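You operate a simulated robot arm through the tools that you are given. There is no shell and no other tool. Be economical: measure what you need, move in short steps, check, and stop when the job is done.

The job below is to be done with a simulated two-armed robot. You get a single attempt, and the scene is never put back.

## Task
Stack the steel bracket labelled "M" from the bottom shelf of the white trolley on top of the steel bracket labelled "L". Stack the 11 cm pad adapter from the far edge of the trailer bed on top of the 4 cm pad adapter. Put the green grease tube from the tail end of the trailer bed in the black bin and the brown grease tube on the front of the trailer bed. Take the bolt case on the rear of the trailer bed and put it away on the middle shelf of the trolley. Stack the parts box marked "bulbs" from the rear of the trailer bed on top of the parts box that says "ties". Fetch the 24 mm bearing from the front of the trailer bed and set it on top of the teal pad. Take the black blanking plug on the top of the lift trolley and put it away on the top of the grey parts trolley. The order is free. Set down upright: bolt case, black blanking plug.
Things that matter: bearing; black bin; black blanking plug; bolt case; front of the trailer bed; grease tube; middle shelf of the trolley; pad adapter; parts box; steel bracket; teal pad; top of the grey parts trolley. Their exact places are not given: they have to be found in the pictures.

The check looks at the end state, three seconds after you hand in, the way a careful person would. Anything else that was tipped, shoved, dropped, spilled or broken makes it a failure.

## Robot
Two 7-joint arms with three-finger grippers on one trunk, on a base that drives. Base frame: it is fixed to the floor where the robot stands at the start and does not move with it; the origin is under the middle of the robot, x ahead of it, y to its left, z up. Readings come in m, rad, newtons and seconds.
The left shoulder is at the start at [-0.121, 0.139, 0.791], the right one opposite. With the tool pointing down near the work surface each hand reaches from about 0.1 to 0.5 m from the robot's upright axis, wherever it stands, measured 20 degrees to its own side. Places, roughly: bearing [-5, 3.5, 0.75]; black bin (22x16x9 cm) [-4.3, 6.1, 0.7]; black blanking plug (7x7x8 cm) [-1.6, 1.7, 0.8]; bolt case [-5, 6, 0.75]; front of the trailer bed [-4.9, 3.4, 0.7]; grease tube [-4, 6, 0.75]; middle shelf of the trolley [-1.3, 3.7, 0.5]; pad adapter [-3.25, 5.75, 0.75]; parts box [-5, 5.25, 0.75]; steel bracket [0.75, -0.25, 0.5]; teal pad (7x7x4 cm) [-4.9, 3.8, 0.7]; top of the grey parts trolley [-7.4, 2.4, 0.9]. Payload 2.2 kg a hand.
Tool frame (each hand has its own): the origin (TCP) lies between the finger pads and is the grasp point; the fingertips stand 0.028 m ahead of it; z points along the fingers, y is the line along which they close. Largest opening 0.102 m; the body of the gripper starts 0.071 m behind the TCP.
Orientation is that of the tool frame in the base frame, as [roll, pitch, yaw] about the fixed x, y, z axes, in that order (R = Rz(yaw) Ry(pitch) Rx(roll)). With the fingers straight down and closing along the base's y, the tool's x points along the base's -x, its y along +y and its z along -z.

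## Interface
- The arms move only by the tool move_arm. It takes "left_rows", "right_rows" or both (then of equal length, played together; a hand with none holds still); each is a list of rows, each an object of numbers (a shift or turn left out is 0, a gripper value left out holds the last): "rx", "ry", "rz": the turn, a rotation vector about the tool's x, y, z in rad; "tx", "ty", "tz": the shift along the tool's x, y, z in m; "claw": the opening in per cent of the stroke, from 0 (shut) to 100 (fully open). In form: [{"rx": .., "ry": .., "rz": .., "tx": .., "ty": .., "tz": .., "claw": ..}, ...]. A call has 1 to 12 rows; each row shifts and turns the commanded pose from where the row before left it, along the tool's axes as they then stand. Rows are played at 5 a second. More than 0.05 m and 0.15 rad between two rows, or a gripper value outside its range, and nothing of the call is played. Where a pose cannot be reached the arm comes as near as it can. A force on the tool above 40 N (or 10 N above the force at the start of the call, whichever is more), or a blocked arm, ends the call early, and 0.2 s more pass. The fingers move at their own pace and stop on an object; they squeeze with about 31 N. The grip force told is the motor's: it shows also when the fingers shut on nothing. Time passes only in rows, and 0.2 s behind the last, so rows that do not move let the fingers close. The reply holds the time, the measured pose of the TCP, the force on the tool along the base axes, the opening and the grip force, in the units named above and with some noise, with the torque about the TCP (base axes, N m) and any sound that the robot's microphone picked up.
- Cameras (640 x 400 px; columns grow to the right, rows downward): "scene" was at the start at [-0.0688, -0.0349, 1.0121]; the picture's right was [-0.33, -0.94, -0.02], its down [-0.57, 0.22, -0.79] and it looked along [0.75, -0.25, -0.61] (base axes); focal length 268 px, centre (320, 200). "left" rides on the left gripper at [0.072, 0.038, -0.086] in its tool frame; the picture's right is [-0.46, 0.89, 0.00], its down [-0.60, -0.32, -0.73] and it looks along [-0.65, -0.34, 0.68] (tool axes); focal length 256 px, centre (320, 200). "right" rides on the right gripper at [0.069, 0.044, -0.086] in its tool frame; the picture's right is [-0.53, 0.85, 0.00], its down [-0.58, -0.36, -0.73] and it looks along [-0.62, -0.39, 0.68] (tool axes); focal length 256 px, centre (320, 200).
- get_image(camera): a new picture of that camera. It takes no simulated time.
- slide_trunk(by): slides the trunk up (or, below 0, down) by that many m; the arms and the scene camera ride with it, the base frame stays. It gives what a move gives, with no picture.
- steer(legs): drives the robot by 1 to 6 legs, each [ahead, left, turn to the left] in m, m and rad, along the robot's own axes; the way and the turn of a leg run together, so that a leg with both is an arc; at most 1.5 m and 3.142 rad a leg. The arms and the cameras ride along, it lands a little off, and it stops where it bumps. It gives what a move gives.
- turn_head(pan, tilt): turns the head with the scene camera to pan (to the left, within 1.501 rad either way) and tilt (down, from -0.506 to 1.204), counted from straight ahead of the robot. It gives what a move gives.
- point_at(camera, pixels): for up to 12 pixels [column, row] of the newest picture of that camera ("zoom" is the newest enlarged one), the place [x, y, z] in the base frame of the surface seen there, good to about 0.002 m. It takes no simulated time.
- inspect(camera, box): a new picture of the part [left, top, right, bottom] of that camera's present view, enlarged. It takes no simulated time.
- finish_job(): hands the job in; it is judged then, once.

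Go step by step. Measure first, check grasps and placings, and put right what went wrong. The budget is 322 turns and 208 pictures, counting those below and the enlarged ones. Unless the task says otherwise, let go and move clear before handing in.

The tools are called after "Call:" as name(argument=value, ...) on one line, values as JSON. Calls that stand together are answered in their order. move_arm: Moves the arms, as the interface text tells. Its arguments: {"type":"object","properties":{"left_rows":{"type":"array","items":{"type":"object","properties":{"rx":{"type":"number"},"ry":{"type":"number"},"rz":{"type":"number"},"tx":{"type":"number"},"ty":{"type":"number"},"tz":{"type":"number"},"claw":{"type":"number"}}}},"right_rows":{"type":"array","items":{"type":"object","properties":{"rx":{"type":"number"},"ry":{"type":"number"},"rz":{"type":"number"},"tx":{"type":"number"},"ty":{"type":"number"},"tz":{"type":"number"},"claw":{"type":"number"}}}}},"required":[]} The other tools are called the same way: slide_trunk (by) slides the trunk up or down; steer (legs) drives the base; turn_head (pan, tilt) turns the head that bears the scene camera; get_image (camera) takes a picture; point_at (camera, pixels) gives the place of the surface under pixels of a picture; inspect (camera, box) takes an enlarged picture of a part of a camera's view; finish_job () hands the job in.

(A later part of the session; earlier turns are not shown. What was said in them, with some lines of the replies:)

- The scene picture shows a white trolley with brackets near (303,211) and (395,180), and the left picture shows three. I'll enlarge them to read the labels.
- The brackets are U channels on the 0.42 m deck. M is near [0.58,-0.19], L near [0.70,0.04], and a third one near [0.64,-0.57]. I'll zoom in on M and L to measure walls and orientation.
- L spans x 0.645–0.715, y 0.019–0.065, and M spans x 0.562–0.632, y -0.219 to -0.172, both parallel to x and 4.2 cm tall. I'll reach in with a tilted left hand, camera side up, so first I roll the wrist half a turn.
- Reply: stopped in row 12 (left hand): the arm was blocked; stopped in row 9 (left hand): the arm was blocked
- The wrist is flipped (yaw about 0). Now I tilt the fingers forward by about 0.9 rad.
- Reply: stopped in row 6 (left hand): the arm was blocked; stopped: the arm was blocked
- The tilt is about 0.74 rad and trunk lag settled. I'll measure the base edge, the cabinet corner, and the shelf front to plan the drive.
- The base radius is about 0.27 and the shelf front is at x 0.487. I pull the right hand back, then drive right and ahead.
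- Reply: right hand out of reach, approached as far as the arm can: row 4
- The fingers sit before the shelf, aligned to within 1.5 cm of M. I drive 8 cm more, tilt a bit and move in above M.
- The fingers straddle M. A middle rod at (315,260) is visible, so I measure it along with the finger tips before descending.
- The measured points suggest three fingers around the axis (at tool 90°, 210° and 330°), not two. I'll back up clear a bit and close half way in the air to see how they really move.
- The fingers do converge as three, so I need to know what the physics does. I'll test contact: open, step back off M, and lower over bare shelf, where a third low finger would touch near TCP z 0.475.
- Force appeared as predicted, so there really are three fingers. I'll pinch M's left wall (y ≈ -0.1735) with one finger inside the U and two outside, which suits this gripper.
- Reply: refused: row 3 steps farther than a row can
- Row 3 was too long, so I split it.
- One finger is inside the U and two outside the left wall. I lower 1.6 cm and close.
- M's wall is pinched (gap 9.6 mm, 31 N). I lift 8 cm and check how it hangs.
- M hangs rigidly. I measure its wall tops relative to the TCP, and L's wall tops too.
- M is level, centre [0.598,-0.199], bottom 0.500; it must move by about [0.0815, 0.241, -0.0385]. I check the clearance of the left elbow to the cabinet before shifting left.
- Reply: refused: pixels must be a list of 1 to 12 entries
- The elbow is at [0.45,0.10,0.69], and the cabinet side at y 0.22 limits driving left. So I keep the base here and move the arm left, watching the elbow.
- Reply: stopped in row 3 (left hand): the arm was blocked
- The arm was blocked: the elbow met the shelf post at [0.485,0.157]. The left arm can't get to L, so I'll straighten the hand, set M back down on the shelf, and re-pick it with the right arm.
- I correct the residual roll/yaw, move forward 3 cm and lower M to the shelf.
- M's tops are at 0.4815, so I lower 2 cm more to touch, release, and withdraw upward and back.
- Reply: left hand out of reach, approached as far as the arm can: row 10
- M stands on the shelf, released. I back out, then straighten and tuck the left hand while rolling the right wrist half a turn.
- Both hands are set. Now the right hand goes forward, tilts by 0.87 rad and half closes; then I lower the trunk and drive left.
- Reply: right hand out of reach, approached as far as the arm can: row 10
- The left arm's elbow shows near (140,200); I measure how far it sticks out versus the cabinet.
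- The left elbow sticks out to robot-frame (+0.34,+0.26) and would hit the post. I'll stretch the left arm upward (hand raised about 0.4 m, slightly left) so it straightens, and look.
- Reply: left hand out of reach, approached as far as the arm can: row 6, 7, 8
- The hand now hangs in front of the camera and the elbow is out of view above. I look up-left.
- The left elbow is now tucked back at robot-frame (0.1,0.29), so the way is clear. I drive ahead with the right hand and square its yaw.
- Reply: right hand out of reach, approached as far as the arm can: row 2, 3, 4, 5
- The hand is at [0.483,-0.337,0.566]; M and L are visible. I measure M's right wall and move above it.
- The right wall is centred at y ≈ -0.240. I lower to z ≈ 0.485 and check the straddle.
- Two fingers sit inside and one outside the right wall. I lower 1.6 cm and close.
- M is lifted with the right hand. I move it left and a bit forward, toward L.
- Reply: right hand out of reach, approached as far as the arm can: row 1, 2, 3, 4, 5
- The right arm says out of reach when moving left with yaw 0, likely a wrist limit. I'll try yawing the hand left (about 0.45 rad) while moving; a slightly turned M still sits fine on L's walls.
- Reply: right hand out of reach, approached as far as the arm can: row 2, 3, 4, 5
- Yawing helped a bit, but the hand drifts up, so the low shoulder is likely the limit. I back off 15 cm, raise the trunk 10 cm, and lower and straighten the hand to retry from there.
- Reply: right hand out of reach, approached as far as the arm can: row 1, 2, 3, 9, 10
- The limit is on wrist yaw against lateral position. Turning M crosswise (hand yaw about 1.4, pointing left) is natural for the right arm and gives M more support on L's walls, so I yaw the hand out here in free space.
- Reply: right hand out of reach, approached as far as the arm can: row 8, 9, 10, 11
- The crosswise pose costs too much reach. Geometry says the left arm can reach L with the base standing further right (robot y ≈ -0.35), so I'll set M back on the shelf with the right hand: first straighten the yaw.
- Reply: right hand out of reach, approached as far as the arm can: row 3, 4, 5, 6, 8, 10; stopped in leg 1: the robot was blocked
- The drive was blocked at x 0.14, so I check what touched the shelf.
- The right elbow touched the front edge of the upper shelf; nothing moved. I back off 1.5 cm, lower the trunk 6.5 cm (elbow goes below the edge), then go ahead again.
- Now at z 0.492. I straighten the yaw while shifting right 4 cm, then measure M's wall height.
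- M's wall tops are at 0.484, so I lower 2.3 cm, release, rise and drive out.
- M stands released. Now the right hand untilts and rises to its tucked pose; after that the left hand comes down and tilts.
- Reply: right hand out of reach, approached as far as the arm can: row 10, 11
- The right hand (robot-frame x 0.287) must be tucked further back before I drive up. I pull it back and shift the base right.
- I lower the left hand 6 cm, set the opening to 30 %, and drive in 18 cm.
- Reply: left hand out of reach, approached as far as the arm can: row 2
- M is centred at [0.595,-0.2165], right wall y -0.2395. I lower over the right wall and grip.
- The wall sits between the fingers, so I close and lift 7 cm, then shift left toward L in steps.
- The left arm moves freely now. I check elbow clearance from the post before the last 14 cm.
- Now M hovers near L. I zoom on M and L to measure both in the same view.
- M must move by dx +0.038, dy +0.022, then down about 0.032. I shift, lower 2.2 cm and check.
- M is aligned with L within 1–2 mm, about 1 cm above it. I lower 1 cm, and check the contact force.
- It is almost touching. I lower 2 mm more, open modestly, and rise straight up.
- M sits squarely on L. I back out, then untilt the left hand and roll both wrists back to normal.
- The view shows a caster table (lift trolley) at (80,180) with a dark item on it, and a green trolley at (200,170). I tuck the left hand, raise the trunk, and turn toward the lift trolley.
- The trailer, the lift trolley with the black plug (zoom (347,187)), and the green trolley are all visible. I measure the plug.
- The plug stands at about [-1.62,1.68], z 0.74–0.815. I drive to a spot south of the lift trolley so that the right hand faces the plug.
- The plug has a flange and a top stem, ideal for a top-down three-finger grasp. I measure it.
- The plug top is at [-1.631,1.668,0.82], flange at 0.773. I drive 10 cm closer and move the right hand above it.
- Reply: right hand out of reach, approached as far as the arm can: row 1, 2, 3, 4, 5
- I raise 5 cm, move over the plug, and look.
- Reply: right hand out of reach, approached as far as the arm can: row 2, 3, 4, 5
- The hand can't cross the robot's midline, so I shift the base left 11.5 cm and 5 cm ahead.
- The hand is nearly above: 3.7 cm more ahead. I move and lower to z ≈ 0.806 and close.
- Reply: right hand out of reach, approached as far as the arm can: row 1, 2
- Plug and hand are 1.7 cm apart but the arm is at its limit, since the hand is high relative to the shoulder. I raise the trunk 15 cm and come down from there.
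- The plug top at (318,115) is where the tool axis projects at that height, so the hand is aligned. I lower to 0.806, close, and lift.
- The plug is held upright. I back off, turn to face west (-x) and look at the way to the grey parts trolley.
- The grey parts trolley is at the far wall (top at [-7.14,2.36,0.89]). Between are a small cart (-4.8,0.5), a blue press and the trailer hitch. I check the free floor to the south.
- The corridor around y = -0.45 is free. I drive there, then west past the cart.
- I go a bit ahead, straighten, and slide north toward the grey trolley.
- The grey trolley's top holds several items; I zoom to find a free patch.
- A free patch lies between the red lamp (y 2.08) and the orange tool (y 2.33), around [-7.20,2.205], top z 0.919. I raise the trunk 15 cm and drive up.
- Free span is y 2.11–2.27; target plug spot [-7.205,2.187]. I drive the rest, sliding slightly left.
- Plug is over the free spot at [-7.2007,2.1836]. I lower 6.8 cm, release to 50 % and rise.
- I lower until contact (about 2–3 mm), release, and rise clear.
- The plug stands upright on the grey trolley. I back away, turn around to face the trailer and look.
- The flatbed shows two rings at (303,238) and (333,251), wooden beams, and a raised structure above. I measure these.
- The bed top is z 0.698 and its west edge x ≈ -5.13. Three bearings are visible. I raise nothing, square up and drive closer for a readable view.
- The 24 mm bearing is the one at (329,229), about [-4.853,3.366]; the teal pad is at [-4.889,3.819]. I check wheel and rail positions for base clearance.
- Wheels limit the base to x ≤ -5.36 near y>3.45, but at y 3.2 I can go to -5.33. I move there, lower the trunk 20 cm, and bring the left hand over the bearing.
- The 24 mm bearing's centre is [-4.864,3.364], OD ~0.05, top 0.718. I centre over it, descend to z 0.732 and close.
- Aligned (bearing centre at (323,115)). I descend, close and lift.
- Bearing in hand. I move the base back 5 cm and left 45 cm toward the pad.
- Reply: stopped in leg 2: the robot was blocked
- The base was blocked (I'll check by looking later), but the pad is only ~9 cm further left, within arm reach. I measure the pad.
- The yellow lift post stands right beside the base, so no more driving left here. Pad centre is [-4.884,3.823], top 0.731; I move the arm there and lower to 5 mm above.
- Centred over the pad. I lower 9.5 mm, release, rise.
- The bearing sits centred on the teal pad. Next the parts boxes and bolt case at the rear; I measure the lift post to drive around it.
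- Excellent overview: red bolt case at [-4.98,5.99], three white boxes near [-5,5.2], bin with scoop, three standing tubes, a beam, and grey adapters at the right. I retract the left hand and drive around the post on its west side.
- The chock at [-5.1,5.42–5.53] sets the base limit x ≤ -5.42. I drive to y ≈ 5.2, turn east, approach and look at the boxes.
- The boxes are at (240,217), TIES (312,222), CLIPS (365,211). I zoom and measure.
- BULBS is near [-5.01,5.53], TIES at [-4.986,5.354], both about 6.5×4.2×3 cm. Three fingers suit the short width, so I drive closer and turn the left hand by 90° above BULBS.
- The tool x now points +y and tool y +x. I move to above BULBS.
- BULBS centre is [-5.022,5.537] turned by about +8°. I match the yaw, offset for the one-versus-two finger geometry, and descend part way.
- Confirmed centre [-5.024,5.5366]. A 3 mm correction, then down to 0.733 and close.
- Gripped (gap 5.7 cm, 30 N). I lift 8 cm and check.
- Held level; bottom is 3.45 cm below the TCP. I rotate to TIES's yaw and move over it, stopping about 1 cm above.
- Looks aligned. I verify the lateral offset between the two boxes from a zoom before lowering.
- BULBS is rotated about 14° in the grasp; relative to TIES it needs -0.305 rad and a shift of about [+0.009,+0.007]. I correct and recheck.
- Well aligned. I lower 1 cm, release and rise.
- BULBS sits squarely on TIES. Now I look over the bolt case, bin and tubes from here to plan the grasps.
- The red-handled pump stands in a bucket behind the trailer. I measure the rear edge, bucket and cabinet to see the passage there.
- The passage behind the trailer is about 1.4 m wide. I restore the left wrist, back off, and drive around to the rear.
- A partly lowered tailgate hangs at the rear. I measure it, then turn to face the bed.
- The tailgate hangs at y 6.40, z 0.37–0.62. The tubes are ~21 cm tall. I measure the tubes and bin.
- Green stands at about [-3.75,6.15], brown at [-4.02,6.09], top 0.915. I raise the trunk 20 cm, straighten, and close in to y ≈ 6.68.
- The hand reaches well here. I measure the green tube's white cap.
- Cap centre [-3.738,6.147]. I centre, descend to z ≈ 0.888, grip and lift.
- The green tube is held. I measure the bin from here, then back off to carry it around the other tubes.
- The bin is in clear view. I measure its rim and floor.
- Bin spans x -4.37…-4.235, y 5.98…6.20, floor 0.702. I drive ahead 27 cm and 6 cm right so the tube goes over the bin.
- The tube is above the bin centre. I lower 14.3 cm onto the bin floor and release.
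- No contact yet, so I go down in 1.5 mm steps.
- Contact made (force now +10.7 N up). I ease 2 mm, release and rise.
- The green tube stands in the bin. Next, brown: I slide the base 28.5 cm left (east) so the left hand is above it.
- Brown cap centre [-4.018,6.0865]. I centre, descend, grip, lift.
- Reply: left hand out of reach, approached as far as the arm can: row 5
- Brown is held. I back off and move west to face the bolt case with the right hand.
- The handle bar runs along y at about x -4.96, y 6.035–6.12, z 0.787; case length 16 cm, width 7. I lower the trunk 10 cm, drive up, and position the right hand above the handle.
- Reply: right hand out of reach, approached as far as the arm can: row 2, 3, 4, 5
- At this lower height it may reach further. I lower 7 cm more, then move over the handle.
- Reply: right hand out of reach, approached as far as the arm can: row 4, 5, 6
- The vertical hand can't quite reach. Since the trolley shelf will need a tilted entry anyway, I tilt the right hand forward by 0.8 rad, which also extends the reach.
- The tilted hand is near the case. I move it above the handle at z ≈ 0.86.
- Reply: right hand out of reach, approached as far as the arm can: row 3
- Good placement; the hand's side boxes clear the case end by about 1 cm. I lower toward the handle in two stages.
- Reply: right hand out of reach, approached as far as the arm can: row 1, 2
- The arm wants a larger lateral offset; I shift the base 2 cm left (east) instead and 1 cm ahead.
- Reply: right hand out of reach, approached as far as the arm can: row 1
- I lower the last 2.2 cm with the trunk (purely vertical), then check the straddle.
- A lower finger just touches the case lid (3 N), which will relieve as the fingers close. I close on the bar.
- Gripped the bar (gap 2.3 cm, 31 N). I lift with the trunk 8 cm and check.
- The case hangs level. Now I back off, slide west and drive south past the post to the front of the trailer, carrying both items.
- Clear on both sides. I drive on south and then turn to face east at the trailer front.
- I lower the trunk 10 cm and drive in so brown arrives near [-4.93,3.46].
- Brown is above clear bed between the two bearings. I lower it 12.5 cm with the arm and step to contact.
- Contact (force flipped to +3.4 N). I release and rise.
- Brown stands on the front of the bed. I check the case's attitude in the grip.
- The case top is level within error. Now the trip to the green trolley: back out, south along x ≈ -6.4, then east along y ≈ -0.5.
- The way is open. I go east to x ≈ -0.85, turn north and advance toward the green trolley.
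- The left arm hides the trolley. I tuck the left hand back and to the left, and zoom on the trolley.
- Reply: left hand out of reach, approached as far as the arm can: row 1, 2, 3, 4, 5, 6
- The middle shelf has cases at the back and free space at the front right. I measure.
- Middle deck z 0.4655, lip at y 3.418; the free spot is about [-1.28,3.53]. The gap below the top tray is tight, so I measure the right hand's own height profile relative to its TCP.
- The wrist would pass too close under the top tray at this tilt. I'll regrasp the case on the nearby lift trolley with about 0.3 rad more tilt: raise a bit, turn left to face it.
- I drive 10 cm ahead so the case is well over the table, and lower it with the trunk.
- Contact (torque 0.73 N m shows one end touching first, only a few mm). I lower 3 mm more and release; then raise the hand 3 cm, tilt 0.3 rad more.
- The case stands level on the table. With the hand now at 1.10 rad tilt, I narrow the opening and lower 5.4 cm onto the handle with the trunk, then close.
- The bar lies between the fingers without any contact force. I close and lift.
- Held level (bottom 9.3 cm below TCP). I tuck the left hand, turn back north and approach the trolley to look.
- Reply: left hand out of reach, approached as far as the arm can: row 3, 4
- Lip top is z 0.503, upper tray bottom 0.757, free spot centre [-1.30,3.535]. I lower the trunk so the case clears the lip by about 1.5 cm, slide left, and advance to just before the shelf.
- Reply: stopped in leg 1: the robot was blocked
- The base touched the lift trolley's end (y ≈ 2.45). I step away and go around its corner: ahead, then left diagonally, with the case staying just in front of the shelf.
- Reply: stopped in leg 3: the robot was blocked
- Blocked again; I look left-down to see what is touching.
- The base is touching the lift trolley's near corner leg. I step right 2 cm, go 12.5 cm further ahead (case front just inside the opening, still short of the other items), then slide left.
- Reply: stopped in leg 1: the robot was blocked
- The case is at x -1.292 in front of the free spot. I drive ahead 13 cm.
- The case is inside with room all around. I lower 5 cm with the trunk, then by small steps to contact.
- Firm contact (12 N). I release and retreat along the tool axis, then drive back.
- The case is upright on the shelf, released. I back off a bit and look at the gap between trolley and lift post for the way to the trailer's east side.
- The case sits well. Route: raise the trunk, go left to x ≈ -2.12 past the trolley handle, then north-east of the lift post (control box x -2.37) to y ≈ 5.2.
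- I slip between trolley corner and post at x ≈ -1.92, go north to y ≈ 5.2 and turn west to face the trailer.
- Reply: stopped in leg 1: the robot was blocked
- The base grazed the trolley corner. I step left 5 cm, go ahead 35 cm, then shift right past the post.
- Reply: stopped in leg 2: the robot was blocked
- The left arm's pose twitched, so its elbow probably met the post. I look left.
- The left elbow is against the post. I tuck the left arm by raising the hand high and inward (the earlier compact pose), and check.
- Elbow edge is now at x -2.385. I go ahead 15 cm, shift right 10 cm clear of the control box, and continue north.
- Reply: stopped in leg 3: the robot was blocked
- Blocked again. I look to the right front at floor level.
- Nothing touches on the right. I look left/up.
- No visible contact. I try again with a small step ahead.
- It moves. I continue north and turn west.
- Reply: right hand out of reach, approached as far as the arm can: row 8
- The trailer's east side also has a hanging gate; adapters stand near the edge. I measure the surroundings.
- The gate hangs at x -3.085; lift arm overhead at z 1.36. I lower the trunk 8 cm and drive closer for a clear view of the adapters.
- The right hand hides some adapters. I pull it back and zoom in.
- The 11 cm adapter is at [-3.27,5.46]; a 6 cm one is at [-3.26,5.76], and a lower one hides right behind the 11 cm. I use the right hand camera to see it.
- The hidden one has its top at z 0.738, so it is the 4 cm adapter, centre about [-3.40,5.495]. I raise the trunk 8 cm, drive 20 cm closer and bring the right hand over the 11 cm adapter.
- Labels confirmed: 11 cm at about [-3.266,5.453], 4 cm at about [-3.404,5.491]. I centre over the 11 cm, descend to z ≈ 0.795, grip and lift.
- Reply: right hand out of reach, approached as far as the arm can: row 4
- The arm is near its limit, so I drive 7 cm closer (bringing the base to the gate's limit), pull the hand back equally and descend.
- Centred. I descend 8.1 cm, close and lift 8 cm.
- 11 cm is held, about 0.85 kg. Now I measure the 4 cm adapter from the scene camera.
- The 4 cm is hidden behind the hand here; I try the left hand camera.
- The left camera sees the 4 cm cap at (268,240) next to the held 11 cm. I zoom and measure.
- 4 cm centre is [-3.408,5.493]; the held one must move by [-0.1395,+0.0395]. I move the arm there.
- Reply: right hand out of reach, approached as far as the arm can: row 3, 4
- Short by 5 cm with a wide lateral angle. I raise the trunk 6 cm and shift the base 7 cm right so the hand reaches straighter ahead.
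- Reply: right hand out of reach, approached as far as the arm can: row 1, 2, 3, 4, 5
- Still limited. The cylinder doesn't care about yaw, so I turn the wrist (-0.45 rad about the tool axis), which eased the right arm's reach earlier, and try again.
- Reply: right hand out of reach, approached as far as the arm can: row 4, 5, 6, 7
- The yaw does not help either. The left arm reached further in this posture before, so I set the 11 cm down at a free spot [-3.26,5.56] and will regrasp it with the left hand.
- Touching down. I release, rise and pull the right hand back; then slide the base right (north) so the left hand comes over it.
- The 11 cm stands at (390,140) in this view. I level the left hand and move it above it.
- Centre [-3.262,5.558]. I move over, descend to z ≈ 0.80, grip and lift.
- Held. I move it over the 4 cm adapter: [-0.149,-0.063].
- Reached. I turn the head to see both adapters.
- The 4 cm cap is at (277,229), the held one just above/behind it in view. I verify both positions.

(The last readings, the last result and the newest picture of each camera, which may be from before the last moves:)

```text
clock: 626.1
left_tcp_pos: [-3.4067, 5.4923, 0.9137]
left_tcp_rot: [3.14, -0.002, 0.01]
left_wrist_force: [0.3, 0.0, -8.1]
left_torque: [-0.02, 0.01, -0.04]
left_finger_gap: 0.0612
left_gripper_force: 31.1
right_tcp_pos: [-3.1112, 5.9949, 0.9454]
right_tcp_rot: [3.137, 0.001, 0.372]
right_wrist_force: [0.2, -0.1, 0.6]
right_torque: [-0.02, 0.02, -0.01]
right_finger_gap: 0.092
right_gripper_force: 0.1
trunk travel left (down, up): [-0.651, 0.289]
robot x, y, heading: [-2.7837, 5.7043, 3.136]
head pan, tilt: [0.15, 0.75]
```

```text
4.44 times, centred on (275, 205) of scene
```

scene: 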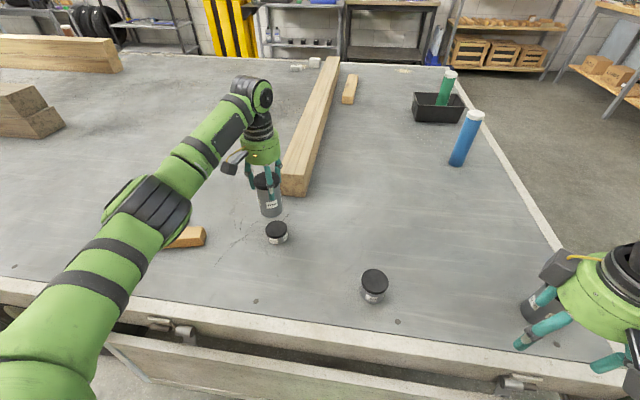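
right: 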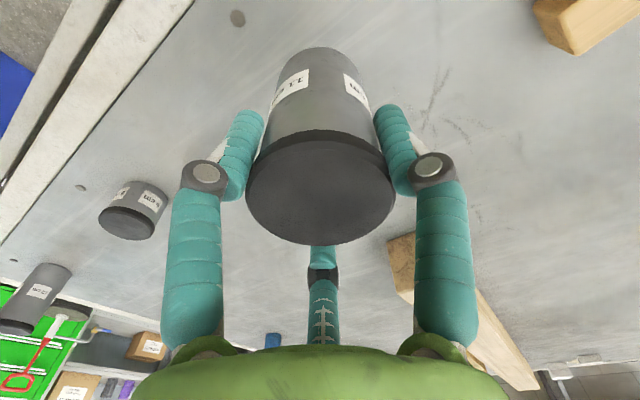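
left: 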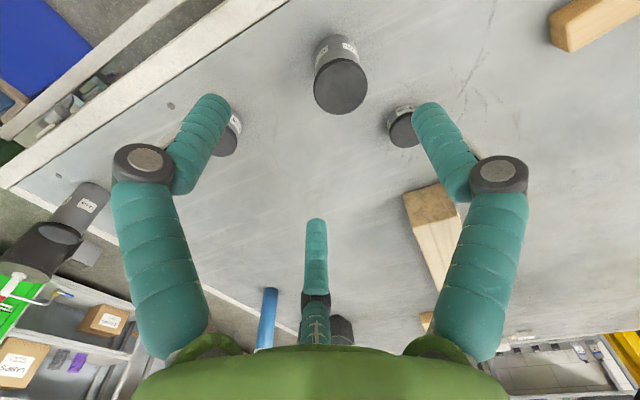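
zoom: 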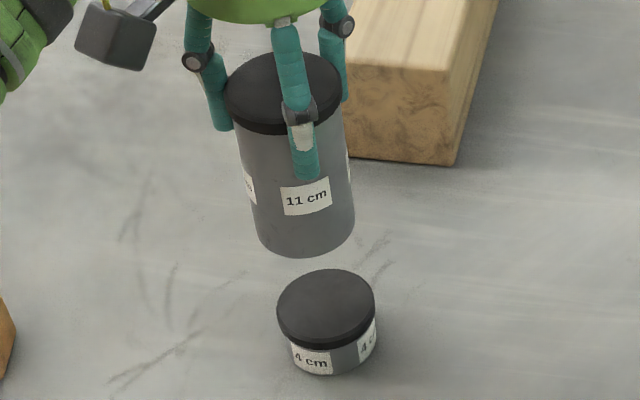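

Call:
point_at(camera="zoom", pixels=[[280, 305], [373, 300], [325, 272], [327, 343], [326, 307], [226, 95], [342, 90], [285, 56], [262, 128], [262, 240], [350, 230], [305, 250]])

```text
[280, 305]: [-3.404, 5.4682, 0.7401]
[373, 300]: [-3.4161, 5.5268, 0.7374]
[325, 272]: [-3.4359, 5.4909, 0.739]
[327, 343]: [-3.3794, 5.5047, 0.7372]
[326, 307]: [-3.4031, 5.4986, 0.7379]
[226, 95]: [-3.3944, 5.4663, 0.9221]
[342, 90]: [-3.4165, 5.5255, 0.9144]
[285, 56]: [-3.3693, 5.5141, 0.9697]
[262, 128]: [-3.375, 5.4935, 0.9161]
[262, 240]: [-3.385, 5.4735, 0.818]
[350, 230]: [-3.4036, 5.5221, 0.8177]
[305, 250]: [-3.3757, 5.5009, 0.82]
```

Alignment is within 3 mm; I correct it, and lower 7 cm, then creep to contact.

Call:
move_arm(left_rows=[{"tx": -0.003, "ty": -0.0025}, {"tz": 0.03}, {"tz": 0.03}, {"tz": 0.009}, {}, {}])

Call:
move_arm(left_rows=[{"tz": 0.0015}, {"tz": 0.0015}, {"tz": 0.001}, {}])

Call:
inspect(camera="scene", box=[235, 160, 315, 250])

```text
clock: 627.5
left_tcp_pos: [-3.4125, 5.4918, 0.8406]
left_tcp_rot: [3.14, -0.003, 0.011]
left_wrist_force: [0.0, -0.6, -7.6]
left_torque: [-0.01, 0.03, -0.01]
left_finger_gap: 0.0616
left_gripper_force: 31.6
right_tcp_pos: [-3.1108, 5.9949, 0.9467]
right_tcp_rot: [3.138, 0.002, 0.371]
right_wrist_force: [0.9, -0.8, -0.3]
right_torque: [-0.01, -0.03, -0.02]
right_finger_gap: 0.0921
right_gripper_force: 0.0
trunk travel left (down, up): [-0.651, 0.289]
robot x, y, heading: [-2.7879, 5.7018, 3.133]
head pan, tilt: [0.15, 0.75]
```

```text
clock: 628.5
left_tcp_pos: [-3.4127, 5.4938, 0.8418]
left_tcp_rot: [3.141, 0.005, 0.013]
left_wrist_force: [-1.2, -5.3, 14.7]
left_torque: [-0.25, -0.45, -0.06]
left_finger_gap: 0.0613
left_gripper_force: 31.7
right_tcp_pos: [-3.1084, 5.9951, 0.9472]
right_tcp_rot: [3.139, 0.005, 0.372]
right_wrist_force: [-1.3, 0.2, -0.3]
right_torque: [0.01, -0.02, 0.0]
right_finger_gap: 0.0918
right_gripper_force: 0.0
trunk travel left (down, up): [-0.651, 0.289]
robot x, y, heading: [-2.7875, 5.7067, 3.137]
head pan, tilt: [0.15, 0.75]
```

```text
4.44 times, centred on (275, 205) of scene
```

zoom: 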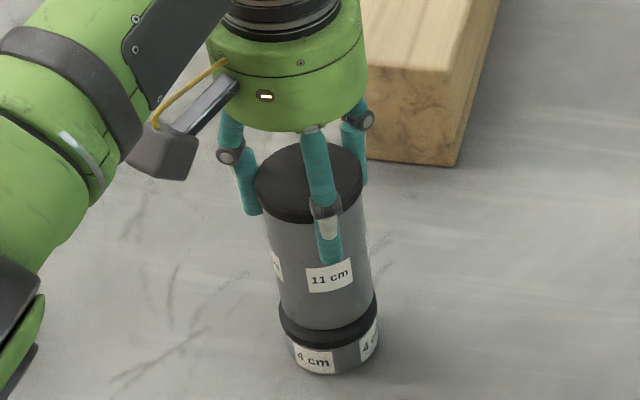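

The 11 cm rests squarely on the 4 cm (15 N). I ease, release, and rise.

Call:
move_arm(left_rows=[{"tz": -0.003}, {}, {"claw": 70}, {"claw": 88}, {}, {"tz": -0.04}, {"tz": -0.04}, {"tz": -0.04}, {"tz": -0.03}, {}])

Call:
inspect(camera="scene", box=[235, 160, 315, 250])

```text
clock: 630.7
left_tcp_pos: [-3.4123, 5.4938, 0.9909]
left_tcp_rot: [3.141, -0.003, 0.01]
left_wrist_force: [-0.4, 0.0, -0.3]
left_torque: [0.0, -0.03, -0.02]
left_finger_gap: 0.09
left_gripper_force: 0.1
right_tcp_pos: [-3.1098, 5.9956, 0.9463]
right_tcp_rot: [3.138, 0.004, 0.373]
right_wrist_force: [-0.6, 0.5, 0.5]
right_torque: [-0.01, -0.03, 0.02]
right_finger_gap: 0.0919
right_gripper_force: 0.0
trunk travel left (down, up): [-0.651, 0.289]
robot x, y, heading: [-2.7861, 5.707, 3.142]
head pan, tilt: [0.15, 0.75]
```

```text
4.44 times, centred on (275, 205) of scene
```

zoom: 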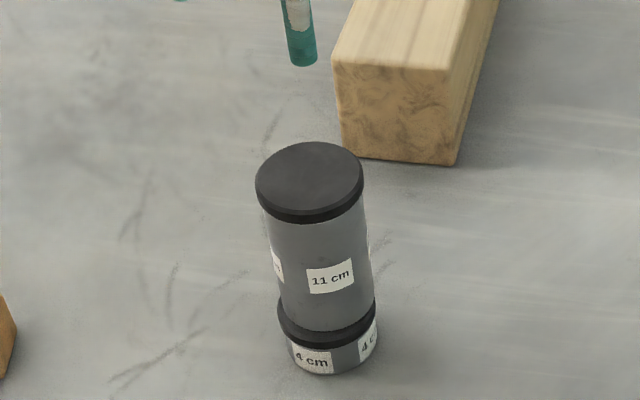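

Stacked. I back away and take a last look toward the green trolley to confirm the case after that slight bump.

Call:
steer(legs=[[-0.45, 0, 0]])

Call:
turn_head(pan=1.5, tilt=0.35)

Call:
get_image(camera="scene")

```text
clock: 633.4
left_tcp_pos: [-2.9752, 5.496, 0.9899]
left_tcp_rot: [3.14, 0.0, 0.002]
left_wrist_force: [-0.5, 0.0, -0.2]
left_torque: [-0.02, 0.01, 0.04]
left_finger_gap: 0.09
left_gripper_force: 0.1
right_tcp_pos: [-2.6681, 5.9939, 0.9457]
right_tcp_rot: [3.139, 0.003, 0.361]
right_wrist_force: [-0.3, -0.1, -0.4]
right_torque: [-0.02, 0.0, -0.02]
right_finger_gap: 0.0917
right_gripper_force: 0.2
trunk travel left (down, up): [-0.651, 0.289]
robot x, y, heading: [-2.3463, 5.6973, 3.123]
head pan, tilt: [0.15, 0.75]
```

```text
clock: 634.9
left_tcp_pos: [-2.9746, 5.4962, 0.9916]
left_tcp_rot: [3.139, -0.001, 0.002]
left_wrist_force: [0.1, 0.4, -0.3]
left_torque: [0.02, 0.04, -0.03]
left_finger_gap: 0.0896
left_gripper_force: 0.1
right_tcp_pos: [-2.6674, 5.9961, 0.9462]
right_tcp_rot: [3.138, 0.003, 0.362]
right_wrist_force: [-0.7, 0.3, -0.6]
right_torque: [0.02, 0.02, -0.01]
right_finger_gap: 0.0915
right_gripper_force: 0.0
trunk travel left (down, up): [-0.651, 0.289]
robot x, y, heading: [-2.3507, 5.7045, 3.127]
head pan, tilt: [1.499, 0.351]
```

```text
19 pictures are left
```

scene: 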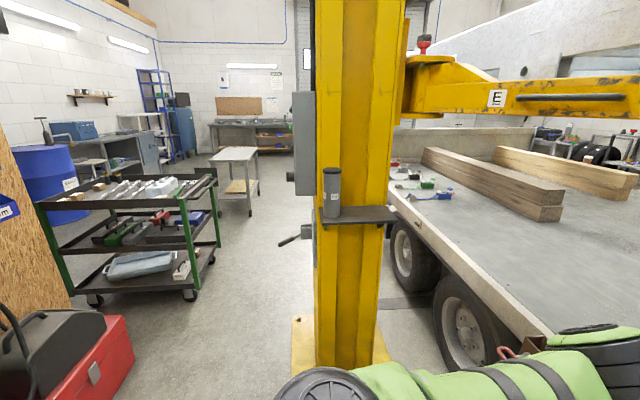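

Call:
inspect(camera="scene", box=[30, 160, 230, 310])

Call:
point_at(camera="scene", pixels=[[186, 230], [217, 225], [60, 260], [216, 155], [256, 152], [250, 205], [160, 217]])

```text
2.67 times, centred on (130, 235) of scene
```

zoom: 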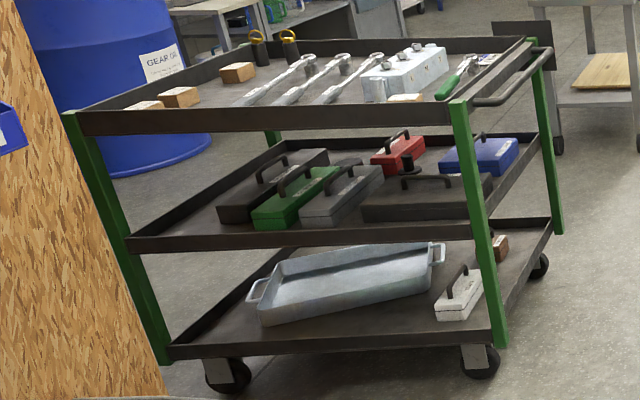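

```text
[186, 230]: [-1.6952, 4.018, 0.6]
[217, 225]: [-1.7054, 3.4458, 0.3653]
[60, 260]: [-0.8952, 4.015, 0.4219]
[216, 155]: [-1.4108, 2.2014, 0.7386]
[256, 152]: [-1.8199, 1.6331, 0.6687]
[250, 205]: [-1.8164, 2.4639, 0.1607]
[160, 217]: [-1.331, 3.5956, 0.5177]
```

The red bolt case stands upright on the trolley's middle shelf, trolley and lift trolley are in place, and all other placings were checked. Handing in.

Call:
finish_job()

```text
The job is handed in.
```

I finished all seven moves and handed the job in. Each placement looked right in the pictures I took.

- **Bracket:** M sits squarely on L.
- **Pad adapter:** the 11 cm adapter sits on the 4 cm one.
- **Grease tubes:** the green tube stands in the black bin, and the brown one stands on the front of the trailer bed.
- **Bolt case:** it stands upright on the middle shelf of the green trolley.
- **Parts box:** BULBS is stacked on TIES.
- **Bearing:** the 24 mm bearing is centred on the teal pad.
- **Black plug:** it stands upright on top of the grey parts trolley.

**Bumps:** the robot lightly touched a few things along the way.
- An arm touched a post and the upper shelf edge of the white trolley.
- The base bumped or came up against the two yellow lift posts, the lift trolley and the green trolley.

In later pictures I saw nothing tipped or knocked over. I only re-measured the lift trolley and green trolley, and found no clear shift.
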